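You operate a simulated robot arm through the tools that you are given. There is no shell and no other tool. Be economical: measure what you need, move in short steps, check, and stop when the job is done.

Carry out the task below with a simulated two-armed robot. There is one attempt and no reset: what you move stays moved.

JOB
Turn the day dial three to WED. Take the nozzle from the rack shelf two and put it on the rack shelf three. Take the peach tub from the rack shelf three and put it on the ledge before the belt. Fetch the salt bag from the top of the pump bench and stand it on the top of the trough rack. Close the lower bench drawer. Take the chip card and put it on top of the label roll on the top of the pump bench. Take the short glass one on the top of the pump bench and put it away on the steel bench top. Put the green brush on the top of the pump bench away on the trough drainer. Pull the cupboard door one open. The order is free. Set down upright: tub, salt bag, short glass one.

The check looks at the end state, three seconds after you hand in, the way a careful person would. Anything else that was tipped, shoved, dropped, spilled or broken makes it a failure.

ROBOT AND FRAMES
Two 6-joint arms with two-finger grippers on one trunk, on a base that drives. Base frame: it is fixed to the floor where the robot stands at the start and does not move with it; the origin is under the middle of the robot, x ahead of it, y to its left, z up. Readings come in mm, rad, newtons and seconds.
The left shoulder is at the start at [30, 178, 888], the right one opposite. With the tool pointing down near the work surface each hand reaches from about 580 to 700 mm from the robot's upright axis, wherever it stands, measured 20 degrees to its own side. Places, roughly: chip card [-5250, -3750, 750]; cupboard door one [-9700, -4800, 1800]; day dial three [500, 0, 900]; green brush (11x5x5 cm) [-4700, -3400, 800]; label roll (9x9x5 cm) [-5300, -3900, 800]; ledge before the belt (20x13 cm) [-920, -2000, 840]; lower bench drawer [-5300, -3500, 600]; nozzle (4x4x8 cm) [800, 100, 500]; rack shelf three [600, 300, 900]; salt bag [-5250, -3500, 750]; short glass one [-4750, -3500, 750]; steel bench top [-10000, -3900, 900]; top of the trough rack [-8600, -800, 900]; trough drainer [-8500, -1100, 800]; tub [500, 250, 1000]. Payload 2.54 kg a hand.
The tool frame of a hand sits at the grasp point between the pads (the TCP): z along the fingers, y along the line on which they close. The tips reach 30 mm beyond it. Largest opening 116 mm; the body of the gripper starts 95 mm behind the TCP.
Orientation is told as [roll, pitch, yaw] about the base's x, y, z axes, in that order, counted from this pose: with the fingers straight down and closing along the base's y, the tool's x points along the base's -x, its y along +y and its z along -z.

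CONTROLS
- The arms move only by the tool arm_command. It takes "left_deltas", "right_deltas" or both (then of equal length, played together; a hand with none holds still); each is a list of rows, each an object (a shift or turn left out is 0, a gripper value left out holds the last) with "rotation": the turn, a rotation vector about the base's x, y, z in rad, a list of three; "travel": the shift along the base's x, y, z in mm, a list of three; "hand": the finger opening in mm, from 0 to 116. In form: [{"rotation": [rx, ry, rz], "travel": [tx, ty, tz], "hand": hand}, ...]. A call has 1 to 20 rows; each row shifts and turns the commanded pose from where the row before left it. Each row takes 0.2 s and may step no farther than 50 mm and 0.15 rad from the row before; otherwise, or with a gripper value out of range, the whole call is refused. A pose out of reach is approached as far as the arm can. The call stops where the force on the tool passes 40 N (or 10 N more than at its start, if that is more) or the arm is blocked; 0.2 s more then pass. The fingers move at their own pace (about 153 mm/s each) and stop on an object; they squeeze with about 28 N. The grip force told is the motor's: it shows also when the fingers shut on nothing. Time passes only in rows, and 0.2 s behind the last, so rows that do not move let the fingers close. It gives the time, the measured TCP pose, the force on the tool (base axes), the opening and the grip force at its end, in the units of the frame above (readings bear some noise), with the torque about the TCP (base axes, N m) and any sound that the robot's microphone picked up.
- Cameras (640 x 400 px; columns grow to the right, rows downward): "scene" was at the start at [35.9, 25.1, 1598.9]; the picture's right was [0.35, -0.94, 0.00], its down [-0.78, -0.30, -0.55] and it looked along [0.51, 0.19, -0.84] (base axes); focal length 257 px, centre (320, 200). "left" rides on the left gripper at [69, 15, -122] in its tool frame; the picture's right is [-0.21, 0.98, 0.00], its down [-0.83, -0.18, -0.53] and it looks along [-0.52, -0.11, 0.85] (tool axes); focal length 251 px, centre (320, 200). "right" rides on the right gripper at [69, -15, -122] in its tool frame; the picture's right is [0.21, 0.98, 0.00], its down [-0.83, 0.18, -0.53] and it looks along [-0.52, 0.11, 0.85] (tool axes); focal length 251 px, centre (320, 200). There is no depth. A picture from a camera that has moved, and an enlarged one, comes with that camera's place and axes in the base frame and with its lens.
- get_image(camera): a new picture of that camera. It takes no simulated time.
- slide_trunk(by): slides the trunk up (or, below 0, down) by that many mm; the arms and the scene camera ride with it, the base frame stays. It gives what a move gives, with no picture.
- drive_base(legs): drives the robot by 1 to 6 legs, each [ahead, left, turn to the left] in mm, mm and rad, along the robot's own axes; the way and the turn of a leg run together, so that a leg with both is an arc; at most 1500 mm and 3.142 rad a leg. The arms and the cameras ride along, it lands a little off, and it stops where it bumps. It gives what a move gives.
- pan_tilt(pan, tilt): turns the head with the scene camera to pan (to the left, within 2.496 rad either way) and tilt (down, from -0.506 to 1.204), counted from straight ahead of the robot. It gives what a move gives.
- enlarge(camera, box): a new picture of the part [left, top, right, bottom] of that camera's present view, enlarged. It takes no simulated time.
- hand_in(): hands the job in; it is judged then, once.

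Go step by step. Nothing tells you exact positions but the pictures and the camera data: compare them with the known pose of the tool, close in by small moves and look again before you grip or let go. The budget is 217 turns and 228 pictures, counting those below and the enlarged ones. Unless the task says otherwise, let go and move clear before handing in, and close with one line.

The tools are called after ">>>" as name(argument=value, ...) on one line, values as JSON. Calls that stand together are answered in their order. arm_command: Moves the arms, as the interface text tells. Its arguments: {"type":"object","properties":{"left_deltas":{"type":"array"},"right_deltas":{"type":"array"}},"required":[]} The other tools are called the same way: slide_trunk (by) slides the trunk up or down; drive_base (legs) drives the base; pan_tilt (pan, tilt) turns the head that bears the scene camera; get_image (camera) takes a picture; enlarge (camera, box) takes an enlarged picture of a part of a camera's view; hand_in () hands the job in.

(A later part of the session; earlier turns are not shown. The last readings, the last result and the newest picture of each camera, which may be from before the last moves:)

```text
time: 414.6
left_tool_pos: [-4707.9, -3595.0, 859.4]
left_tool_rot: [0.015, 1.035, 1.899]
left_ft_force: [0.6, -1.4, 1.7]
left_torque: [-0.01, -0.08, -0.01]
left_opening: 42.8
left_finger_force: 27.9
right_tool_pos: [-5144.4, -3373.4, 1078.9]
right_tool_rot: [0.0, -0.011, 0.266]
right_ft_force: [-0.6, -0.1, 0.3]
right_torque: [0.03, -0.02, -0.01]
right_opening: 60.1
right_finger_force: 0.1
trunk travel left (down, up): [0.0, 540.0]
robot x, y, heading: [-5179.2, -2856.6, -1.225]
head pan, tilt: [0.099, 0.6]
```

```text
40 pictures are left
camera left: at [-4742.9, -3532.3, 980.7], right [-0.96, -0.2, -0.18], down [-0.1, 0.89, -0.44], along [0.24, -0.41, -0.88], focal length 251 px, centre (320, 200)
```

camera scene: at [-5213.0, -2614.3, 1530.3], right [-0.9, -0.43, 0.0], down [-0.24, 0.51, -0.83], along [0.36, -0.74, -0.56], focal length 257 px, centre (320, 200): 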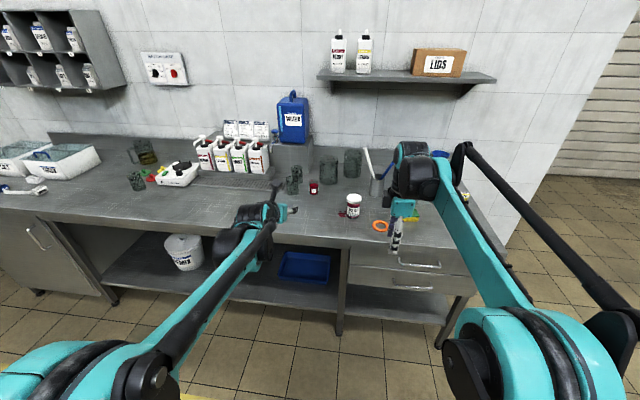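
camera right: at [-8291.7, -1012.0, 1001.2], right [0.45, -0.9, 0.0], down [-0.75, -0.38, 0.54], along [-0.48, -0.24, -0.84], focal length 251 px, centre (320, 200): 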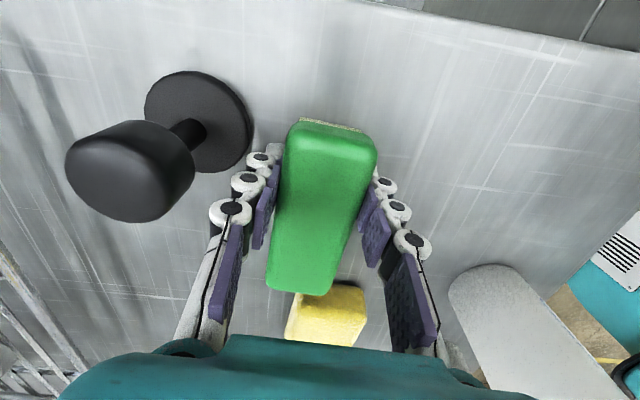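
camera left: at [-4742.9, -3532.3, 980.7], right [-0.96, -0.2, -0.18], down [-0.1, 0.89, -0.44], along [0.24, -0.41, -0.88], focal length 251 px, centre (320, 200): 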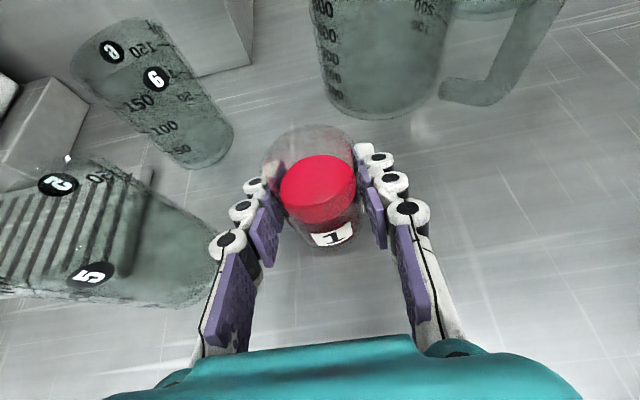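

>>> arm_command(left_deltas=[{"travel": [0, 0, 8]}, {"travel": [0, 0, 15]}, {"travel": [0, 0, 25]}, {"travel": [0, 0, 30]}, {"travel": [0, 0, 30]}, {"travel": [0, 0, 30]}, {"travel": [0, 0, 30]}, {}])

>>> drive_base(legs=[[-450, 0, 0]])

>>> arm_command(left_deltas=[{"travel": [-10, 28, 0]}, {"travel": [-10, 28, 0]}, {"travel": [-10, 28, 0]}, {"travel": [-10, 28, 0]}, {"travel": [-10, 28, 0]}, {}])

>>> get_image(camera="left")

```text
time: 416.4
left_tool_pos: [-4708.2, -3592.4, 1030.6]
left_tool_rot: [0.017, 1.034, 1.901]
left_ft_force: [0.4, 0.5, -1.1]
left_torque: [0.02, 0.0, -0.03]
left_opening: 42.8
left_finger_force: 28.0
right_tool_pos: [-5144.3, -3374.3, 1079.3]
right_tool_rot: [0.0, -0.009, 0.265]
right_ft_force: [-0.8, 0.5, -0.6]
right_torque: [0.02, 0.01, -0.02]
right_opening: 60.2
right_finger_force: 0.1
trunk travel left (down, up): [0.0, 540.0]
robot x, y, heading: [-5177.5, -2860.6, -1.232]
head pan, tilt: [0.099, 0.6]
```

```text
time: 419.2
left_tool_pos: [-4862.0, -3156.7, 1031.1]
left_tool_rot: [0.019, 1.036, 1.902]
left_ft_force: [0.7, -0.5, -1.8]
left_torque: [0.01, 0.0, 0.01]
left_opening: 42.9
left_finger_force: 28.2
right_tool_pos: [-5298.4, -2939.8, 1079.7]
right_tool_rot: [0.0, -0.009, 0.269]
right_ft_force: [0.7, 0.4, -0.2]
right_torque: [0.0, -0.02, 0.0]
right_opening: 60.0
right_finger_force: 0.1
trunk travel left (down, up): [0.0, 540.0]
robot x, y, heading: [-5331.7, -2427.3, -1.221]
head pan, tilt: [0.099, 0.6]
```

```text
time: 420.6
left_tool_pos: [-4910.2, -3014.6, 1032.0]
left_tool_rot: [0.018, 1.034, 1.903]
left_ft_force: [-0.5, -0.2, -1.6]
left_torque: [0.0, 0.02, 0.02]
left_opening: 43.0
left_finger_force: 28.1
right_tool_pos: [-5298.0, -2940.3, 1078.9]
right_tool_rot: [0.001, -0.009, 0.27]
right_ft_force: [-0.9, -0.1, -0.1]
right_torque: [0.02, 0.0, 0.0]
right_opening: 59.8
right_finger_force: 0.0
trunk travel left (down, up): [0.0, 540.0]
robot x, y, heading: [-5331.7, -2426.6, -1.224]
head pan, tilt: [0.099, 0.6]
```

```text
39 pictures are left
camera left: at [-4946.4, -2953.7, 1152.8], right [-0.96, -0.2, -0.18], down [-0.11, 0.89, -0.44], along [0.25, -0.4, -0.88], focal length 251 px, centre (320, 200)
```

left: 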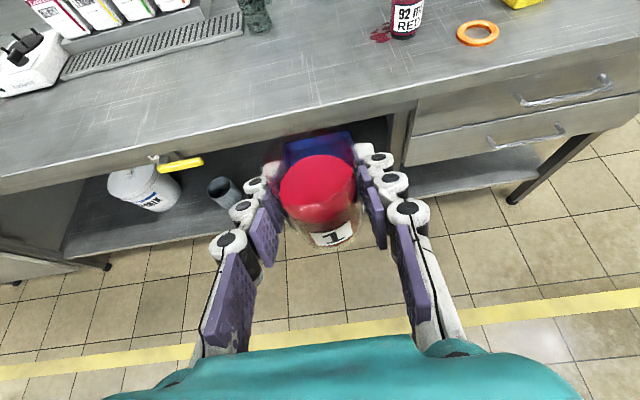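

Glass held level. I'll go around the pallet by its south side towards the steel bench.

>>> drive_base(legs=[[0, 0, -1.461], [1413, 0, 0], [0, 0, 0.595], [1400, 0, 0]])

>>> pan_tilt(pan=-0.6, tilt=0.25)

>>> get_image(camera="scene")

```text
time: 439.3
left_tool_pos: [-7453.6, -4987.4, 1031.9]
left_tool_rot: [0.016, 1.036, 1.028]
left_ft_force: [-0.2, -0.4, -1.1]
left_torque: [0.0, 0.02, 0.03]
left_opening: 43.0
left_finger_force: 28.4
right_tool_pos: [-7641.4, -4643.9, 1078.2]
right_tool_rot: [-0.001, -0.008, -0.606]
right_ft_force: [-0.1, 0.3, 0.3]
right_torque: [0.05, 0.04, 0.01]
right_opening: 60.3
right_finger_force: 0.0
trunk travel left (down, up): [0.0, 540.0]
robot x, y, heading: [-7268.7, -4290.6, -2.107]
head pan, tilt: [0.099, 0.6]
```

```text
time: 440.4
left_tool_pos: [-7450.9, -4989.2, 1031.1]
left_tool_rot: [0.019, 1.034, 1.028]
left_ft_force: [0.4, 0.3, -0.2]
left_torque: [0.02, 0.0, 0.0]
left_opening: 42.7
left_finger_force: 27.8
right_tool_pos: [-7640.3, -4642.8, 1078.3]
right_tool_rot: [0.0, -0.009, -0.609]
right_ft_force: [-0.9, 0.1, 0.1]
right_torque: [-0.01, 0.01, 0.02]
right_opening: 59.7
right_finger_force: 0.2
trunk travel left (down, up): [0.0, 540.0]
robot x, y, heading: [-7266.9, -4286.6, -2.103]
head pan, tilt: [-0.6, 0.25]
```

```text
38 pictures are left
camera scene: at [-7339.3, -4303.0, 1562.4], right [-0.43, 0.9, 0.0], down [0.22, 0.11, -0.97], along [-0.88, -0.41, -0.25], focal length 257 px, centre (320, 200)
```

scene: 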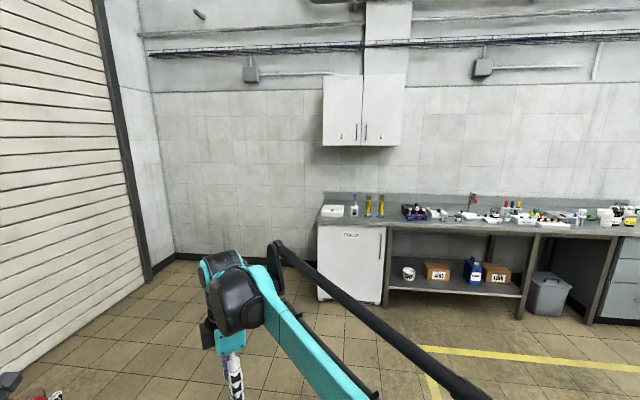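

>>> drive_base(legs=[[0, 0, -1.474], [1500, 0, 0], [0, 0, 0.787]])

>>> pan_tilt(pan=0.15, tilt=0.45)

>>> get_image(camera="scene")

```text
time: 453.6
left_tool_pos: [-9214.2, -4152.7, 1031.9]
left_tool_rot: [0.018, 1.036, 0.417]
left_ft_force: [0.7, 1.2, -1.9]
left_torque: [0.02, 0.03, 0.0]
left_opening: 42.7
left_finger_force: 27.6
right_tool_pos: [-9173.3, -3761.0, 1079.4]
right_tool_rot: [0.0, -0.008, -1.216]
right_ft_force: [-0.5, 0.2, 0.2]
right_torque: [0.06, 0.02, 0.0]
right_opening: 59.8
right_finger_force: 0.1
trunk travel left (down, up): [0.0, 540.0]
robot x, y, heading: [-8669.8, -3684.7, -2.717]
head pan, tilt: [-0.6, 0.25]
```

```text
time: 454.8
left_tool_pos: [-9216.5, -4152.3, 1030.9]
left_tool_rot: [0.018, 1.035, 0.417]
left_ft_force: [0.0, -0.4, -1.5]
left_torque: [-0.02, -0.02, 0.02]
left_opening: 42.9
left_finger_force: 27.7
right_tool_pos: [-9173.3, -3761.0, 1078.8]
right_tool_rot: [0.0, -0.009, -1.217]
right_ft_force: [0.8, 0.1, 0.2]
right_torque: [-0.03, 0.01, -0.02]
right_opening: 59.9
right_finger_force: 0.0
trunk travel left (down, up): [0.0, 540.0]
robot x, y, heading: [-8665.3, -3683.8, -2.711]
head pan, tilt: [0.15, 0.45]
```

```text
37 pictures are left
camera scene: at [-8716.1, -3721.0, 1543.8], right [-0.55, 0.84, 0.0], down [0.36, 0.24, -0.9], along [-0.75, -0.49, -0.44], focal length 257 px, centre (320, 200)
```

scene: 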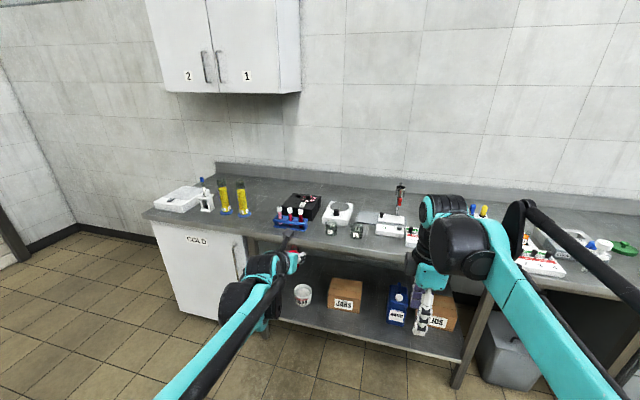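

>>> enlarge(camera="scene", box=[180, 140, 420, 290])

>>> enlarge(camera="scene", box=[140, 0, 300, 100])

```text
2.67 times, centred on (300, 215) of scene
camera zoom: at [-8716.1, -3721.0, 1543.8], right [-0.55, 0.84, 0.0], down [0.36, 0.24, -0.9], along [-0.75, -0.49, -0.44], focal length 686 px, centre (373, 160)
```

zoom: 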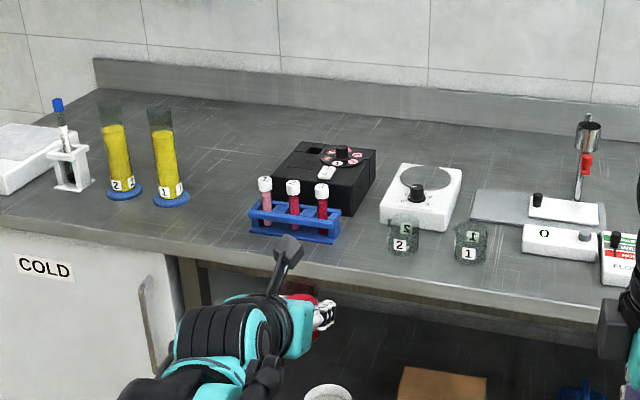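

```text
4.00 times, centred on (220, 50) of scene
camera zoom: at [-8716.1, -3721.0, 1543.8], right [-0.55, 0.84, 0.0], down [0.36, 0.24, -0.9], along [-0.75, -0.49, -0.44], focal length 1029 px, centre (720, 800)
```

zoom: 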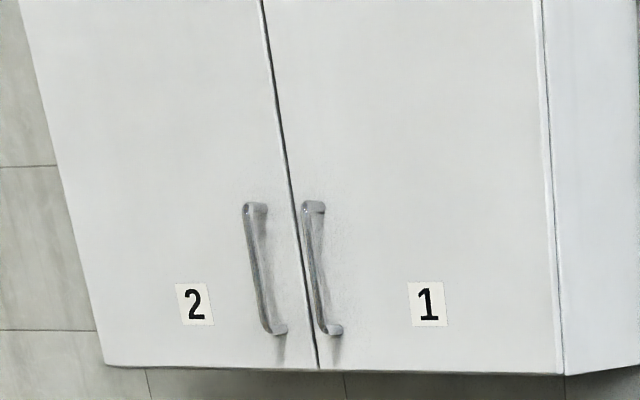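

The steel bench has a free spot between yellow cylinder 1 and the tube rack, about [−9488, −4555], z≈900. Positioning the left hand there.

>>> drive_base(legs=[[0, 0, -0.075], [0, 335, 0], [290, 0, 0]])

>>> get_image(camera="left")

>>> get_image(camera="scene")

```text
time: 459.0
left_tool_pos: [-9407.6, -4528.6, 1031.1]
left_tool_rot: [0.016, 1.035, 0.35]
left_ft_force: [-0.8, 0.2, -1.6]
left_torque: [0.01, 0.03, 0.02]
left_opening: 42.8
left_finger_force: 28.1
right_tool_pos: [-9338.1, -4142.8, 1079.0]
right_tool_rot: [0.002, -0.009, -1.283]
right_ft_force: [0.0, 0.9, -0.3]
right_torque: [0.0, -0.02, 0.03]
right_opening: 60.1
right_finger_force: 0.1
trunk travel left (down, up): [0.0, 540.0]
robot x, y, heading: [-8826.4, -4097.6, -2.785]
head pan, tilt: [0.15, 0.45]
```

```text
34 pictures are left
camera left: at [-9345.9, -4492.9, 1152.5], right [-0.22, 0.96, -0.18], down [0.89, 0.12, -0.44], along [-0.4, -0.25, -0.88], focal length 251 px, centre (320, 200)
```

left: 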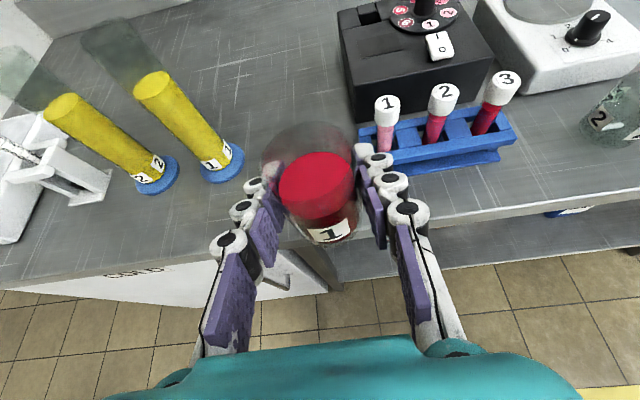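

```text
33 pictures are left
camera scene: at [-8879.2, -4133.5, 1543.7], right [-0.49, 0.87, 0.0], down [0.38, 0.21, -0.9], along [-0.78, -0.44, -0.44], focal length 257 px, centre (320, 200)
```

scene: 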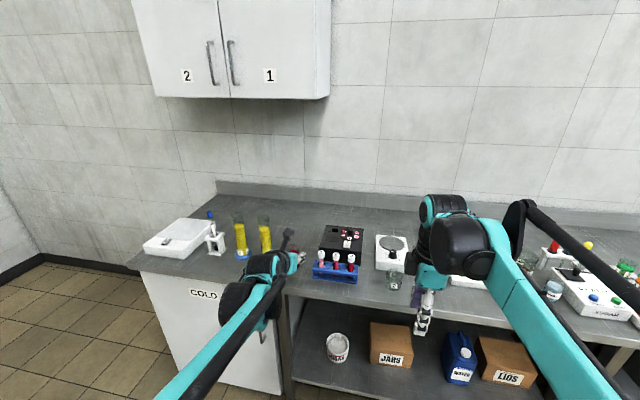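

>>> arm_command(left_deltas=[{"travel": [8, -22, 0]}, {"travel": [-33, -12, 0]}, {"travel": [-33, -13, 0]}, {"travel": [-32, -12, -25]}, {"travel": [0, 0, -30]}, {}])

>>> get_image(camera="left")

```text
time: 460.4
left_tool_pos: [-9496.7, -4584.3, 981.3]
left_tool_rot: [0.018, 1.034, 0.35]
left_ft_force: [0.7, -0.5, -1.4]
left_torque: [0.02, 0.01, -0.01]
left_opening: 42.8
left_finger_force: 28.1
right_tool_pos: [-9336.7, -4142.0, 1078.6]
right_tool_rot: [0.0, -0.01, -1.285]
right_ft_force: [-0.5, -0.1, -0.3]
right_torque: [-0.06, -0.01, 0.01]
right_opening: 60.3
right_finger_force: 0.2
trunk travel left (down, up): [0.0, 540.0]
robot x, y, heading: [-8825.3, -4097.8, -2.775]
head pan, tilt: [0.15, 0.45]
```

```text
32 pictures are left
camera left: at [-9435.0, -4548.0, 1102.5], right [-0.22, 0.96, -0.18], down [0.89, 0.12, -0.44], along [-0.4, -0.25, -0.88], focal length 251 px, centre (320, 200)
```

left: 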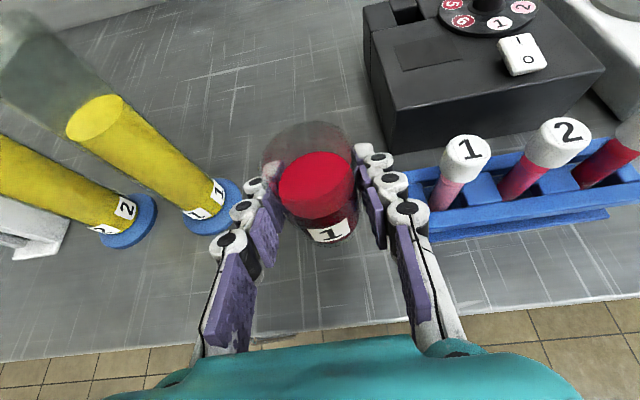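

>>> arm_command(left_deltas=[{"travel": [5, -15, 0]}, {"travel": [0, 0, -20]}, {"travel": [0, 0, -12]}, {"travel": [0, 0, -4]}, {"travel": [0, 0, -3]}, {"travel": [0, 0, -3]}, {"travel": [0, 0, -3]}, {}])

```text
time: 462.2
left_tool_pos: [-9491.4, -4602.6, 931.1]
left_tool_rot: [0.016, 1.034, 0.35]
left_ft_force: [0.3, 0.0, -1.4]
left_torque: [0.0, 0.01, 0.01]
left_opening: 42.6
left_finger_force: 28.1
right_tool_pos: [-9337.0, -4142.1, 1079.3]
right_tool_rot: [0.0, -0.01, -1.286]
right_ft_force: [-0.3, -0.1, 0.0]
right_torque: [0.03, -0.01, -0.01]
right_opening: 59.9
right_finger_force: 0.0
trunk travel left (down, up): [0.0, 540.0]
robot x, y, heading: [-8825.2, -4099.0, -2.779]
head pan, tilt: [0.15, 0.45]
```

>>> arm_command(left_deltas=[{"travel": [0, 0, -6]}, {"travel": [0, 0, -5]}, {"travel": [0, 0, -4]}, {"travel": [0, 0, -4]}, {"travel": [0, 0, -3]}, {}])

>>> get_image(camera="left")

```text
time: 463.6
left_tool_pos: [-9491.4, -4603.4, 908.9]
left_tool_rot: [0.018, 1.035, 0.35]
left_ft_force: [-0.5, 0.6, -0.4]
left_torque: [-0.02, -0.01, 0.0]
left_opening: 42.8
left_finger_force: 28.2
right_tool_pos: [-9337.2, -4141.1, 1078.2]
right_tool_rot: [-0.001, -0.009, -1.285]
right_ft_force: [-0.4, -0.3, -0.1]
right_torque: [-0.01, 0.0, 0.02]
right_opening: 59.9
right_finger_force: 0.1
trunk travel left (down, up): [0.0, 540.0]
robot x, y, heading: [-8824.6, -4100.4, -2.781]
head pan, tilt: [0.15, 0.45]
```

```text
31 pictures are left
camera left: at [-9430.5, -4567.5, 1029.8], right [-0.22, 0.96, -0.18], down [0.89, 0.12, -0.44], along [-0.4, -0.25, -0.88], focal length 251 px, centre (320, 200)
```

left: 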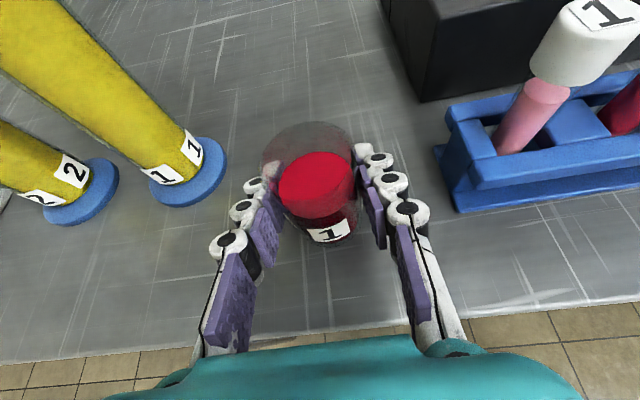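

>>> arm_command(left_deltas=[{"travel": [0, 0, -8]}, {"travel": [0, 0, -6]}, {"travel": [0, 0, -5]}, {"travel": [0, 0, -4]}, {"travel": [0, 0, -4]}, {"travel": [0, 0, -3]}, {"travel": [0, 0, -3]}, {}])

```text
time: 465.0
left_tool_pos: [-9491.1, -4603.7, 884.5]
left_tool_rot: [0.014, 1.047, 0.35]
left_ft_force: [3.2, 2.0, 24.0]
left_torque: [-0.09, -0.24, 0.13]
left_opening: 42.0
left_finger_force: 27.9
right_tool_pos: [-9334.6, -4139.9, 1079.8]
right_tool_rot: [-0.001, -0.009, -1.285]
right_ft_force: [-0.1, 0.7, 0.3]
right_torque: [0.0, 0.02, -0.02]
right_opening: 60.0
right_finger_force: 0.1
trunk travel left (down, up): [0.0, 540.0]
robot x, y, heading: [-8823.3, -4099.2, -2.779]
head pan, tilt: [0.15, 0.45]
stopped in row 6 (left hand): the force on the tool passed its limit at 44 N (the readings are from after the stop); the commanded pose is now the measured one
```

Touchdown (bench ≈ z 847). Releasing the glass and withdrawing straight back.

>>> arm_command(left_deltas=[{"travel": [0, 0, 3]}, {"hand": 50}, {"hand": 60}, {"hand": 66}, {}, {"travel": [19, 7, 0]}, {"travel": [28, 10, 3]}, {"travel": [28, 10, 10]}, {"travel": [28, 10, 30]}, {"travel": [10, 4, 45]}, {"travel": [0, 0, 45]}, {}])

>>> get_image(camera="left")

```text
time: 467.6
left_tool_pos: [-9378.5, -4560.8, 1015.4]
left_tool_rot: [0.017, 1.041, 0.35]
left_ft_force: [0.1, 0.3, 0.2]
left_torque: [0.0, -0.01, -0.01]
left_opening: 66.0
left_finger_force: 0.0
right_tool_pos: [-9337.4, -4143.1, 1078.7]
right_tool_rot: [0.001, -0.009, -1.284]
right_ft_force: [-0.1, 0.0, -0.8]
right_torque: [-0.02, -0.02, 0.02]
right_opening: 60.1
right_finger_force: 0.0
trunk travel left (down, up): [0.0, 540.0]
robot x, y, heading: [-8825.6, -4095.3, -2.78]
head pan, tilt: [0.15, 0.45]
```

```text
30 pictures are left
camera left: at [-9317.0, -4523.5, 1137.2], right [-0.22, 0.96, -0.18], down [0.89, 0.12, -0.44], along [-0.4, -0.26, -0.88], focal length 251 px, centre (320, 200)
```

left: 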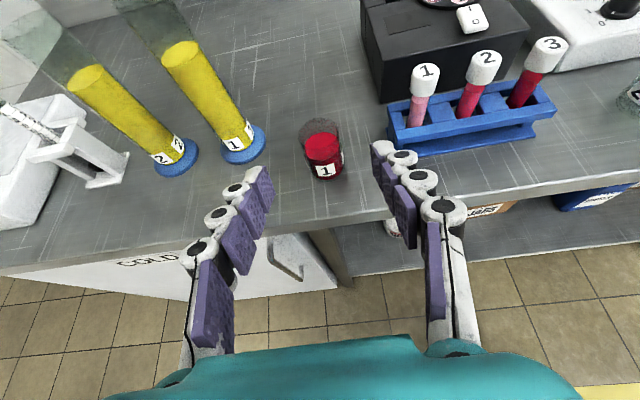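

The glass stands on the steel bench. Last: cupboard door one (handle ≈[−9647, −4934, 1580]). Raising the trunk, tucking the right arm, levelling the left hand.

>>> slide_trunk(by=520)

>>> arm_command(right_deltas=[{"travel": [0, 42, 0]}, {"travel": [0, 42, 0]}, {"travel": [0, 42, 0]}, {"travel": [10, 42, 0]}, {"travel": [20, 40, 0]}, {"travel": [20, 40, 0]}, {}], left_deltas=[{"rotation": [-0.0456, 0.1244, 0], "travel": [15, 6, 0]}, {"rotation": [-0.0456, 0.1244, 0], "travel": [15, 6, 0]}, {"rotation": [-0.0456, 0.1244, 0], "travel": [15, 6, 0]}, {"rotation": [-0.0456, 0.1244, 0], "travel": [15, 6, 0]}, {"hand": 44}, {}, {}])

>>> drive_base(legs=[[0, 310, 0]])

>>> get_image(camera="left")

```text
refused: 520 is not a number from -400 to 400
```

```text
time: 469.2
left_tool_pos: [-9320.0, -4538.4, 1016.3]
left_tool_rot: [-2.02, 1.571, -1.685]
left_ft_force: [-0.6, -0.3, -0.5]
left_torque: [0.0, 0.02, -0.01]
left_opening: 44.1
left_finger_force: 0.2
right_tool_pos: [-9287.6, -3890.2, 1079.3]
right_tool_rot: [-0.001, -0.009, -1.286]
right_ft_force: [-1.5, 0.2, 0.1]
right_torque: [0.01, -0.02, 0.03]
right_opening: 60.2
right_finger_force: 0.2
trunk travel left (down, up): [0.0, 540.0]
robot x, y, heading: [-8824.0, -4097.7, -2.78]
head pan, tilt: [0.15, 0.45]
```

```text
time: 471.3
left_tool_pos: [-9209.6, -4827.8, 1015.4]
left_tool_rot: [-2.674, 1.571, -2.338]
left_ft_force: [1.1, -0.3, -0.2]
left_torque: [-0.02, 0.0, -0.06]
left_opening: 43.8
left_finger_force: 0.1
right_tool_pos: [-9178.8, -4179.3, 1079.8]
right_tool_rot: [-0.001, -0.009, -1.283]
right_ft_force: [-0.2, 0.1, -0.2]
right_torque: [0.04, 0.0, -0.02]
right_opening: 60.0
right_finger_force: 0.0
trunk travel left (down, up): [0.0, 540.0]
robot x, y, heading: [-8717.3, -4383.1, -2.772]
head pan, tilt: [0.15, 0.45]
```

```text
29 pictures are left
camera left: at [-9099.5, -4772.1, 1085.7], right [-0.32, 0.92, -0.21], down [0.56, 0.01, -0.83], along [-0.76, -0.39, -0.52], focal length 251 px, centre (320, 200)
```

left: 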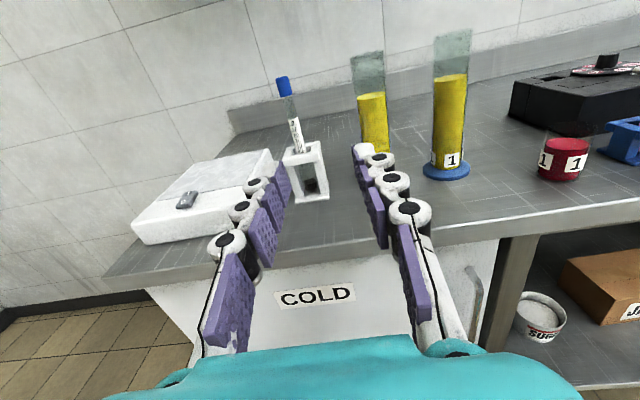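

Trunk slides at most 400 per call; nothing was touched. Raising in two steps.

>>> slide_trunk(by=400)

>>> slide_trunk(by=120)

>>> get_image(camera="left")

```text
time: 475.1
left_tool_pos: [-9210.3, -4825.9, 1416.5]
left_tool_rot: [-2.029, 1.569, -1.688]
left_ft_force: [-0.6, 0.1, 0.0]
left_torque: [0.02, 0.0, 0.0]
left_opening: 43.7
left_finger_force: 0.0
right_tool_pos: [-9180.3, -4178.7, 1478.1]
right_tool_rot: [0.0, -0.01, -1.283]
right_ft_force: [0.2, 0.7, 0.0]
right_torque: [0.0, -0.04, -0.02]
right_opening: 60.0
right_finger_force: 0.1
trunk travel left (down, up): [-400.0, 140.0]
robot x, y, heading: [-8718.7, -4385.4, -2.777]
head pan, tilt: [0.15, 0.45]
```

```text
time: 476.6
left_tool_pos: [-9210.2, -4828.0, 1536.0]
left_tool_rot: [-2.02, 1.569, -1.681]
left_ft_force: [0.7, -0.1, -0.2]
left_torque: [-0.01, 0.0, 0.0]
left_opening: 43.9
left_finger_force: 0.1
right_tool_pos: [-9178.3, -4178.1, 1599.1]
right_tool_rot: [-0.001, -0.008, -1.283]
right_ft_force: [-0.4, -0.1, 0.2]
right_torque: [-0.02, -0.02, 0.03]
right_opening: 59.8
right_finger_force: 0.1
trunk travel left (down, up): [-520.0, 20.0]
robot x, y, heading: [-8719.1, -4383.8, -2.773]
head pan, tilt: [0.15, 0.45]
```

```text
28 pictures are left
camera left: at [-9099.8, -4771.5, 1605.7], right [-0.32, 0.92, -0.22], down [0.56, 0.0, -0.83], along [-0.76, -0.39, -0.52], focal length 251 px, centre (320, 200)
```

left: 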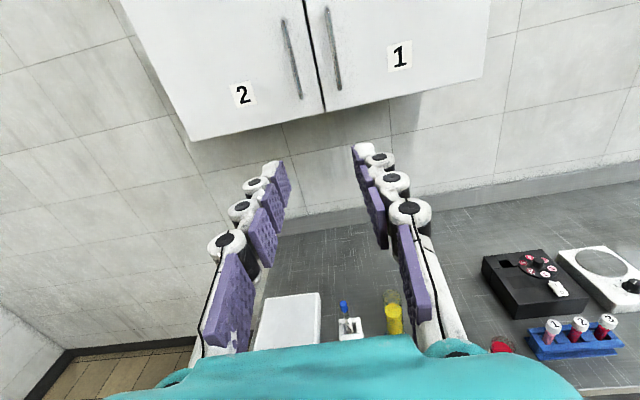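

>>> drive_base(legs=[[0, -47, 0], [260, 0, 0]])

>>> arm_command(left_deltas=[{"travel": [0, 0, 45]}, {"travel": [-42, -15, 7]}, {"travel": [-42, -15, 0]}, {}])

>>> get_image(camera="left")

```text
time: 479.0
left_tool_pos: [-9470.8, -4877.9, 1536.3]
left_tool_rot: [-2.285, 1.571, -1.943]
left_ft_force: [0.0, 0.7, 1.1]
left_torque: [-0.01, -0.03, 0.01]
left_opening: 43.9
left_finger_force: 0.1
right_tool_pos: [-9441.6, -4229.7, 1599.0]
right_tool_rot: [-0.001, -0.009, -1.28]
right_ft_force: [0.1, 0.5, 0.0]
right_torque: [-0.01, 0.0, -0.02]
right_opening: 60.0
right_finger_force: 0.0
trunk travel left (down, up): [-520.0, 20.0]
robot x, y, heading: [-8982.1, -4437.9, -2.774]
head pan, tilt: [0.15, 0.45]
```

```text
time: 480.0
left_tool_pos: [-9551.9, -4908.2, 1589.5]
left_tool_rot: [-2.683, 1.568, -2.344]
left_ft_force: [0.4, 0.3, 0.2]
left_torque: [0.02, -0.07, 0.0]
left_opening: 44.1
left_finger_force: 0.0
right_tool_pos: [-9439.4, -4230.9, 1599.7]
right_tool_rot: [-0.002, -0.008, -1.28]
right_ft_force: [1.7, 0.3, 0.0]
right_torque: [-0.02, 0.06, 0.03]
right_opening: 60.0
right_finger_force: 0.0
trunk travel left (down, up): [-520.0, 20.0]
robot x, y, heading: [-8980.3, -4436.4, -2.774]
head pan, tilt: [0.15, 0.45]
```

```text
27 pictures are left
camera left: at [-9441.6, -4851.4, 1658.3], right [-0.33, 0.92, -0.22], down [0.56, 0.01, -0.83], along [-0.76, -0.39, -0.52], focal length 251 px, centre (320, 200)
```

left: 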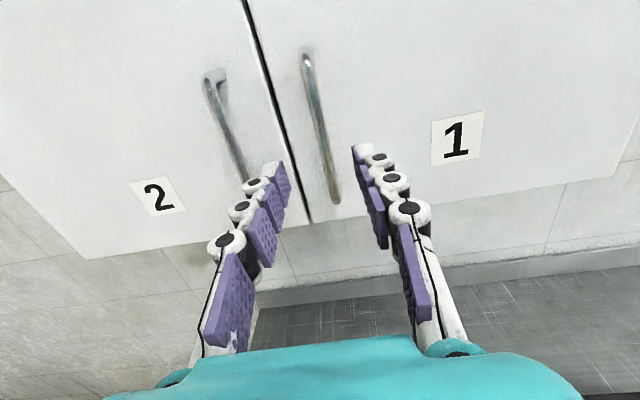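

>>> arm_command(left_deltas=[{"travel": [-28, -10, 0]}, {"travel": [-28, -10, 0]}, {}])

>>> get_image(camera="left")

```text
time: 480.8
left_tool_pos: [-9611.9, -4929.4, 1589.2]
left_tool_rot: [-2.414, 1.571, -2.072]
left_ft_force: [0.5, -0.1, 0.8]
left_torque: [-0.03, 0.02, -0.03]
left_opening: 44.0
left_finger_force: 0.1
right_tool_pos: [-9442.0, -4230.5, 1600.2]
right_tool_rot: [-0.001, -0.009, -1.279]
right_ft_force: [-0.4, 0.2, 0.0]
right_torque: [0.0, 0.03, 0.0]
right_opening: 60.2
right_finger_force: 0.1
trunk travel left (down, up): [-520.0, 20.0]
robot x, y, heading: [-8979.3, -4434.4, -2.777]
head pan, tilt: [0.15, 0.45]
```

```text
26 pictures are left
camera left: at [-9500.3, -4874.1, 1657.4], right [-0.33, 0.92, -0.22], down [0.56, 0.01, -0.83], along [-0.76, -0.39, -0.52], focal length 251 px, centre (320, 200)
```

left: 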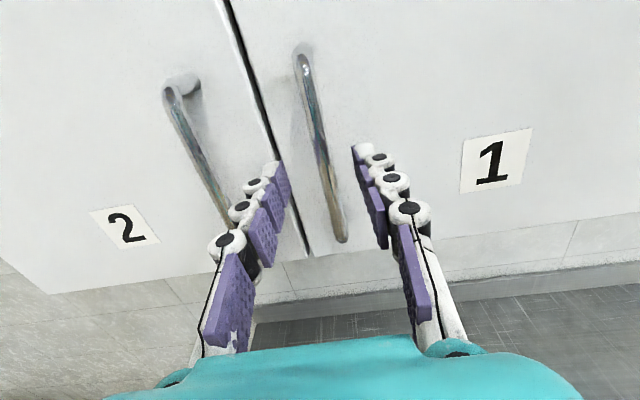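

>>> arm_command(left_deltas=[{"travel": [-18, -6, 0]}, {"travel": [-17, -6, 0]}, {}])

>>> get_image(camera="left")

```text
time: 481.6
left_tool_pos: [-9645.7, -4941.5, 1589.0]
left_tool_rot: [-2.238, 1.569, -1.897]
left_ft_force: [0.4, -0.5, 0.4]
left_torque: [0.03, 0.01, -0.02]
left_opening: 43.8
left_finger_force: 0.0
right_tool_pos: [-9442.9, -4231.1, 1598.8]
right_tool_rot: [-0.002, -0.009, -1.279]
right_ft_force: [0.2, -0.9, -0.8]
right_torque: [-0.01, 0.0, -0.01]
right_opening: 59.9
right_finger_force: 0.2
trunk travel left (down, up): [-520.0, 20.0]
robot x, y, heading: [-8977.9, -4436.0, -2.779]
head pan, tilt: [0.15, 0.45]
```

```text
25 pictures are left
camera left: at [-9536.3, -4886.9, 1658.2], right [-0.33, 0.92, -0.22], down [0.56, 0.01, -0.83], along [-0.76, -0.39, -0.52], focal length 251 px, centre (320, 200)
```

left: 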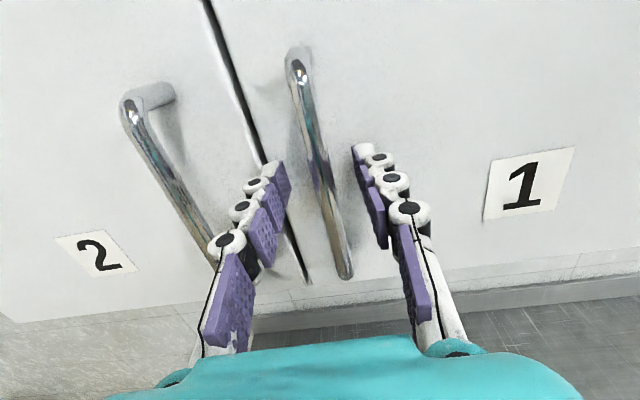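

Bar is well between the fingers. Closing and pulling gently.

>>> arm_command(left_deltas=[{"travel": [-6, -2, 0], "hand": 25}, {"hand": 0}, {}, {}])

>>> arm_command(left_deltas=[{"travel": [8, 3, 0]}, {"travel": [9, 4, 0]}, {"travel": [9, 4, 0]}, {"travel": [9, 5, 0]}, {"travel": [9, 5, 0]}, {}])

>>> get_image(camera="left")

```text
time: 482.6
left_tool_pos: [-9653.7, -4942.4, 1589.2]
left_tool_rot: [-1.639, 1.571, -1.298]
left_ft_force: [1.1, 9.2, -9.7]
left_torque: [0.05, 0.19, 0.08]
left_opening: 10.3
left_finger_force: 36.0
right_tool_pos: [-9443.3, -4229.4, 1598.1]
right_tool_rot: [-0.002, -0.008, -1.281]
right_ft_force: [0.0, 0.6, -0.3]
right_torque: [0.01, 0.0, 0.0]
right_opening: 59.8
right_finger_force: 0.0
trunk travel left (down, up): [-520.0, 20.0]
robot x, y, heading: [-8978.7, -4434.6, -2.769]
head pan, tilt: [0.15, 0.45]
```

```text
time: 484.0
left_tool_pos: [-9611.4, -4918.3, 1589.8]
left_tool_rot: [-1.623, 1.568, -1.285]
left_ft_force: [-10.4, 14.7, 4.0]
left_torque: [0.23, 0.03, 0.05]
left_opening: 10.3
left_finger_force: 36.4
right_tool_pos: [-9445.9, -4227.4, 1597.2]
right_tool_rot: [0.001, -0.01, -1.28]
right_ft_force: [-0.2, -0.2, 0.0]
right_torque: [0.01, 0.03, -0.03]
right_opening: 60.1
right_finger_force: 0.1
trunk travel left (down, up): [-520.0, 20.0]
robot x, y, heading: [-8980.5, -4437.5, -2.767]
head pan, tilt: [0.15, 0.45]
```

```text
24 pictures are left
camera left: at [-9501.2, -4862.2, 1658.4], right [-0.32, 0.92, -0.22], down [0.56, 0.0, -0.83], along [-0.76, -0.39, -0.52], focal length 251 px, centre (320, 200)
```

left: 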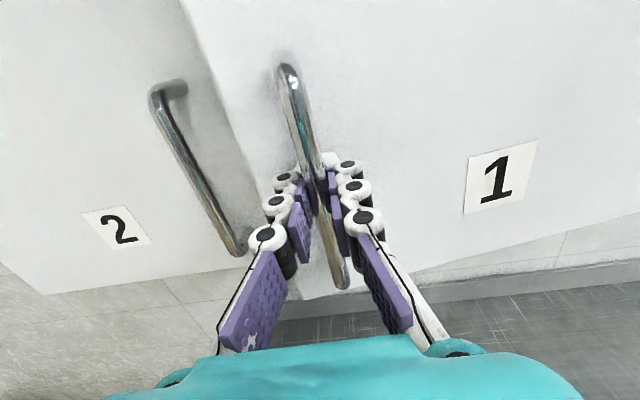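

Door one is opening. Following its arc.

>>> arm_command(left_deltas=[{"travel": [14, 8, 0], "rotation": [0, 0, 0.04]}, {"travel": [14, 9, 0], "rotation": [0, 0, 0.04]}, {"travel": [13, 10, 0], "rotation": [0, 0, 0.04]}, {"travel": [13, 11, 0], "rotation": [0, 0, 0.04]}, {"travel": [12, 12, 0], "rotation": [0, 0, 0.04]}, {"travel": [12, 12, 0], "rotation": [0, 0, 0.04]}, {"travel": [11, 13, 0], "rotation": [0, 0, 0.04]}, {"travel": [11, 13, 0], "rotation": [0, 0, 0.04]}, {}])

>>> get_image(camera="left")

```text
time: 485.5
left_tool_pos: [-9534.6, -4846.7, 1588.8]
left_tool_rot: [-1.529, 1.567, -0.952]
left_ft_force: [-25.0, 18.0, 3.8]
left_torque: [-0.16, 0.69, 0.14]
left_opening: 10.1
left_finger_force: 36.2
right_tool_pos: [-9446.0, -4229.2, 1598.1]
right_tool_rot: [0.002, -0.01, -1.281]
right_ft_force: [0.8, -0.8, 0.3]
right_torque: [0.12, 0.04, 0.02]
right_opening: 59.9
right_finger_force: 0.1
trunk travel left (down, up): [-520.0, 20.0]
robot x, y, heading: [-8983.2, -4435.7, -2.773]
head pan, tilt: [0.15, 0.45]
stopped in row 7 (left hand): the force on the tool passed its limit at 41 N (the readings are from after the stop); the commanded pose is now the measured one
```

```text
23 pictures are left
camera left: at [-9440.1, -4765.9, 1658.3], right [-0.53, 0.82, -0.22], down [0.55, 0.14, -0.82], along [-0.65, -0.56, -0.52], focal length 251 px, centre (320, 200)
```

left: 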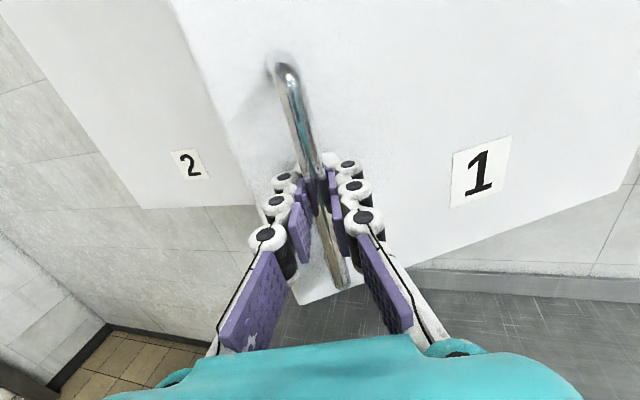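

>>> arm_command(left_deltas=[{"travel": [2, 10, 0], "rotation": [0, 0, 0.04]}, {"travel": [8, 13, 0], "rotation": [0, 0, 0.05]}, {"travel": [8, 13, 0], "rotation": [0, 0, 0.05]}, {"travel": [7, 14, 0], "rotation": [0, 0, 0.05]}, {"travel": [6, 14, 0], "rotation": [0, 0, 0.05]}, {"travel": [5, 15, 0], "rotation": [0, 0, 0.05]}, {}])

>>> arm_command(left_deltas=[{"travel": [3, 15, 0], "rotation": [0, 0, 0.05]}, {"travel": [2, 15, 0], "rotation": [0, 0, 0.05]}, {"travel": [1, 15, 0], "rotation": [0, 0, 0.05]}, {"travel": [0, 15, 0], "rotation": [0, 0, 0.05]}, {"travel": [-1, 15, 0], "rotation": [0, 0, 0.05]}, {}])

>>> get_image(camera="left")

```text
time: 487.1
left_tool_pos: [-9490.7, -4770.6, 1589.2]
left_tool_rot: [-2.339, 1.564, -1.457]
left_ft_force: [-9.0, 3.0, 27.9]
left_torque: [-0.05, 0.25, 0.14]
left_opening: 10.2
left_finger_force: 36.1
right_tool_pos: [-9442.8, -4229.3, 1599.6]
right_tool_rot: [-0.001, -0.008, -1.279]
right_ft_force: [-0.7, 0.5, -0.6]
right_torque: [0.02, -0.03, -0.04]
right_opening: 59.9
right_finger_force: 0.1
trunk travel left (down, up): [-520.0, 20.0]
robot x, y, heading: [-8979.5, -4438.3, -2.773]
head pan, tilt: [0.15, 0.45]
```

```text
time: 488.3
left_tool_pos: [-9474.7, -4706.1, 1588.3]
left_tool_rot: [2.734, 1.57, -2.419]
left_ft_force: [28.0, -4.2, 5.4]
left_torque: [-0.53, 0.12, -0.01]
left_opening: 10.1
left_finger_force: 36.2
right_tool_pos: [-9438.3, -4232.3, 1601.4]
right_tool_rot: [-0.005, -0.006, -1.277]
right_ft_force: [0.4, -0.2, 0.2]
right_torque: [0.0, -0.04, -0.02]
right_opening: 60.0
right_finger_force: 0.1
trunk travel left (down, up): [-520.0, 20.0]
robot x, y, heading: [-8979.2, -4436.3, -2.766]
head pan, tilt: [0.15, 0.45]
stopped in row 5 (left hand): the force on the tool passed its limit at 42 N (the readings are from after the stop); the commanded pose is now the measured one
```

```text
22 pictures are left
camera left: at [-9436.0, -4588.0, 1657.8], right [-0.88, 0.41, -0.21], down [0.39, 0.41, -0.83], along [-0.26, -0.81, -0.52], focal length 251 px, centre (320, 200)
```

left: 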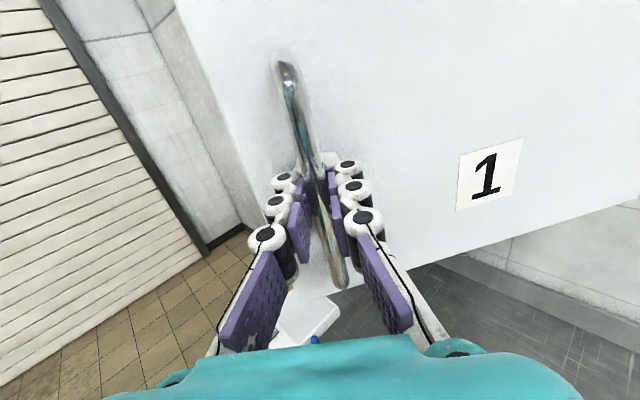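

>>> arm_command(left_deltas=[{"travel": [5, 8, 0], "rotation": [0, 0, 0.05]}, {"travel": [3, 14, 0], "rotation": [0, 0, 0.05]}, {"travel": [2, 15, 0], "rotation": [0, 0, 0.05]}, {"travel": [1, 15, 0], "rotation": [0, 0, 0.05]}, {"travel": [0, 15, 0], "rotation": [0, 0, 0.05]}, {}])

>>> arm_command(left_deltas=[{"travel": [-1, 14, 0], "rotation": [0, 0, 0.05]}, {"travel": [-2, 14, 0], "rotation": [0, 0, 0.05]}, {"travel": [-3, 14, 0], "rotation": [0, 0, 0.05]}, {"travel": [-4, 14, 0], "rotation": [0, 0, 0.05]}, {}])

>>> pan_tilt(pan=0.4, tilt=0.1)

>>> get_image(camera="scene")

```text
time: 489.7
left_tool_pos: [-9472.9, -4634.9, 1587.2]
left_tool_rot: [3.023, 1.568, -1.889]
left_ft_force: [-6.1, -0.4, 34.9]
left_torque: [0.15, -0.03, 0.05]
left_opening: 10.3
left_finger_force: 35.9
right_tool_pos: [-9441.8, -4231.1, 1599.9]
right_tool_rot: [0.0, -0.007, -1.279]
right_ft_force: [0.4, 0.0, -0.3]
right_torque: [0.01, -0.02, 0.0]
right_opening: 59.9
right_finger_force: 0.0
trunk travel left (down, up): [-520.0, 20.0]
robot x, y, heading: [-8979.6, -4434.6, -2.773]
head pan, tilt: [0.15, 0.45]
```

```text
time: 490.9
left_tool_pos: [-9477.6, -4593.3, 1585.6]
left_tool_rot: [-0.059, 1.56, 1.516]
left_ft_force: [23.2, 4.8, -0.5]
left_torque: [-0.73, -0.01, -0.05]
left_opening: 10.1
left_finger_force: 36.5
left hand out of reach, approached as far as the arm can: row 4
right_tool_pos: [-9435.2, -4231.1, 1601.6]
right_tool_rot: [-0.003, -0.008, -1.279]
right_ft_force: [0.7, -0.4, -1.1]
right_torque: [0.0, -0.01, 0.0]
right_opening: 59.8
right_finger_force: 0.0
trunk travel left (down, up): [-520.0, 20.0]
robot x, y, heading: [-8978.3, -4439.0, -2.771]
head pan, tilt: [0.15, 0.45]
stopped in row 5 (left hand): the force on the tool passed its limit at 55 N (the readings are from after the stop); the commanded pose is now the measured one
```

```text
time: 491.8
left_tool_pos: [-9478.3, -4591.9, 1585.0]
left_tool_rot: [-0.045, 1.561, 1.532]
left_ft_force: [32.4, 8.0, -4.5]
left_torque: [-0.06, 0.03, -0.23]
left_opening: 10.4
left_finger_force: 36.0
right_tool_pos: [-9433.1, -4228.2, 1601.3]
right_tool_rot: [-0.007, -0.009, -1.281]
right_ft_force: [0.7, -0.2, 0.1]
right_torque: [0.01, 0.01, -0.01]
right_opening: 60.2
right_finger_force: 0.0
trunk travel left (down, up): [-520.0, 20.0]
robot x, y, heading: [-8978.7, -4436.0, -2.772]
head pan, tilt: [0.4, 0.099]
```

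```text
21 pictures are left
camera scene: at [-9006.8, -4485.9, 2096.5], right [-0.69, 0.72, 0.0], down [0.07, 0.07, -1.0], along [-0.72, -0.69, -0.1], focal length 257 px, centre (320, 200)
```

scene: 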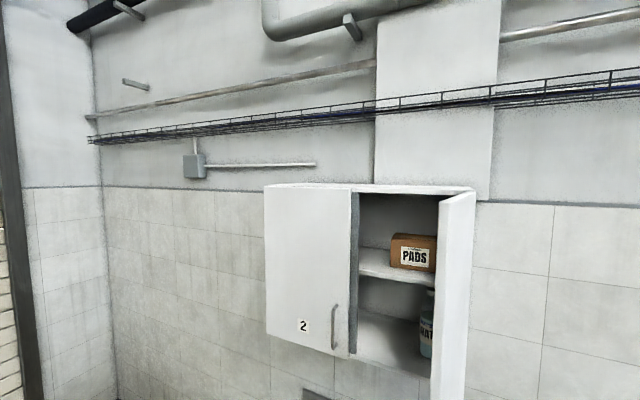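

Door one stands about 85–90° open. Releasing the handle and moving clear.

>>> arm_command(left_deltas=[{"travel": [3, 1, 0], "hand": 14}, {"hand": 26}, {"hand": 40}, {}, {"travel": [1, 15, 0]}, {"travel": [2, 25, 0]}, {"travel": [3, 30, 0]}, {"travel": [20, 30, 0]}, {"travel": [40, 10, 0]}, {"travel": [40, 0, 0]}, {}])

>>> get_image(camera="scene")

>>> get_image(camera="left")

```text
time: 494.0
left_tool_pos: [-9446.8, -4626.6, 1585.4]
left_tool_rot: [-0.707, 1.562, 0.839]
left_ft_force: [-29.0, -3.9, 4.6]
left_torque: [-0.28, 0.25, 0.21]
left_opening: 57.3
left_finger_force: 12.3
left hand out of reach, approached as far as the arm can: row 1, 5, 6, 7, 8, 9, 10
right_tool_pos: [-9449.8, -4233.8, 1598.7]
right_tool_rot: [0.005, -0.007, -1.279]
right_ft_force: [-0.6, 0.4, 0.1]
right_torque: [-0.02, 0.0, 0.01]
right_opening: 60.0
right_finger_force: 0.0
trunk travel left (down, up): [-520.0, 20.0]
robot x, y, heading: [-8981.3, -4435.7, -2.775]
head pan, tilt: [0.4, 0.099]
stopped in row 11 (left hand): the force on the tool passed its limit at 50 N (the readings are from after the stop); the commanded pose is now the measured one
```

```text
20 pictures are left
camera scene: at [-9028.2, -4491.5, 2096.2], right [-0.69, 0.72, 0.0], down [0.08, 0.07, -0.99], along [-0.71, -0.69, -0.1], focal length 257 px, centre (320, 200)
```

scene: 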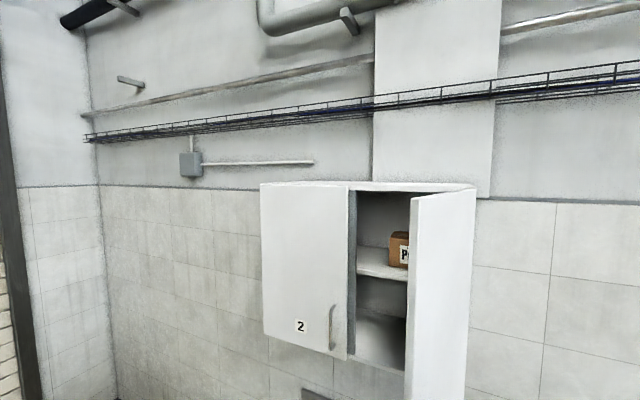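

```text
19 pictures are left
camera left: at [-9459.4, -4503.8, 1655.4], right [-0.98, 0.03, -0.22], down [0.2, 0.53, -0.82], along [0.1, -0.84, -0.53], focal length 251 px, centre (320, 200)
```

left: 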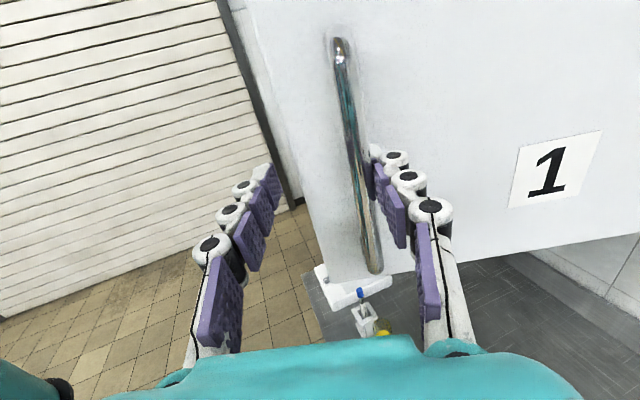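

The arm couldn't retreat and dragged the door slightly back. I'll regrip, swing it open again with the base, then release and retreat by driving.

>>> arm_command(left_deltas=[{"hand": 30}, {"hand": 0}, {}, {}])

>>> drive_base(legs=[[-20, -55, 0]])

>>> get_image(camera="scene")

```text
time: 494.3
left_tool_pos: [-9450.7, -4624.4, 1586.3]
left_tool_rot: [-0.801, 1.562, 0.735]
left_ft_force: [-28.3, -3.1, 7.1]
left_torque: [0.01, 0.34, 0.15]
left_opening: 49.4
left_finger_force: 13.5
right_tool_pos: [-9450.4, -4231.8, 1596.2]
right_tool_rot: [0.008, -0.009, -1.281]
right_ft_force: [-0.7, 0.4, 0.0]
right_torque: [-0.01, -0.02, 0.0]
right_opening: 60.0
right_finger_force: 0.1
trunk travel left (down, up): [-520.0, 20.0]
robot x, y, heading: [-8981.1, -4433.6, -2.772]
head pan, tilt: [0.4, 0.099]
stopped in row 1 (left hand): the force on the tool passed its limit at 45 N (the readings are from after the stop); the commanded pose is now the measured one
```

```text
time: 495.1
left_tool_pos: [-9451.8, -4613.5, 1586.2]
left_tool_rot: [-0.345, 1.562, 1.188]
left_ft_force: [-26.4, -5.2, -9.5]
left_torque: [0.21, 0.12, 0.12]
left_opening: 50.1
left_finger_force: 13.8
right_tool_pos: [-9448.1, -4219.6, 1599.1]
right_tool_rot: [0.006, -0.005, -1.281]
right_ft_force: [0.3, -0.3, -0.6]
right_torque: [0.06, 0.03, -0.03]
right_opening: 59.9
right_finger_force: 0.0
trunk travel left (down, up): [-520.0, 20.0]
robot x, y, heading: [-8978.5, -4416.3, -2.771]
head pan, tilt: [0.4, 0.099]
stopped in leg 1: the force on the tool passed its limit at 43 N (the readings are from after the stop); the commanded pose is now the measured one
```

```text
18 pictures are left
camera scene: at [-9027.4, -4479.2, 2095.9], right [-0.69, 0.72, 0.0], down [0.08, 0.07, -0.99], along [-0.72, -0.69, -0.1], focal length 257 px, centre (320, 200)
```

scene: 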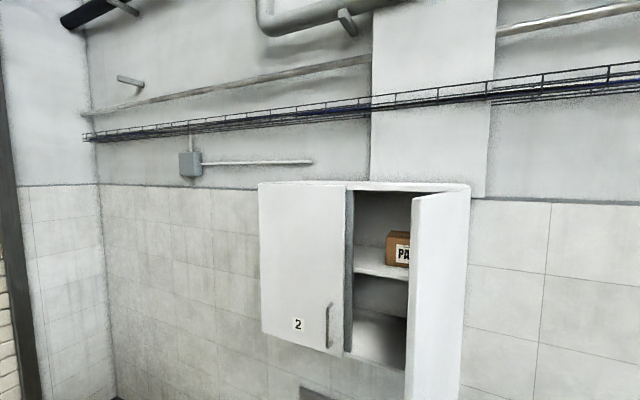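

>>> arm_command(left_deltas=[{"travel": [-6, 0, 0]}, {"travel": [-6, 0, 0]}, {"travel": [-6, 0, 0]}, {}])

>>> get_image(camera="left")

```text
time: 496.1
left_tool_pos: [-9462.5, -4606.6, 1587.2]
left_tool_rot: [0.677, 1.57, 2.216]
left_ft_force: [-0.4, 0.0, -0.5]
left_torque: [0.01, 0.02, 0.05]
left_opening: 31.1
left_finger_force: 0.2
right_tool_pos: [-9443.1, -4212.4, 1598.9]
right_tool_rot: [0.002, -0.008, -1.281]
right_ft_force: [-0.8, 0.4, -0.8]
right_torque: [0.02, -0.01, 0.02]
right_opening: 59.7
right_finger_force: 0.1
trunk travel left (down, up): [-520.0, 20.0]
robot x, y, heading: [-8985.0, -4419.0, -2.775]
head pan, tilt: [0.4, 0.099]
```

```text
17 pictures are left
camera left: at [-9473.7, -4484.3, 1657.6], right [-0.98, 0.03, -0.21], down [0.2, 0.53, -0.83], along [0.09, -0.85, -0.52], focal length 251 px, centre (320, 200)
```

left: 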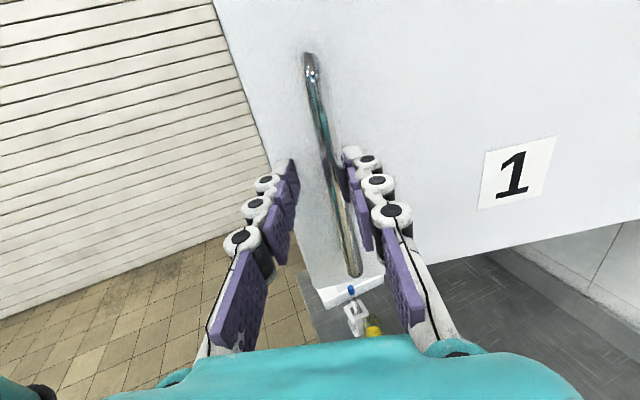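

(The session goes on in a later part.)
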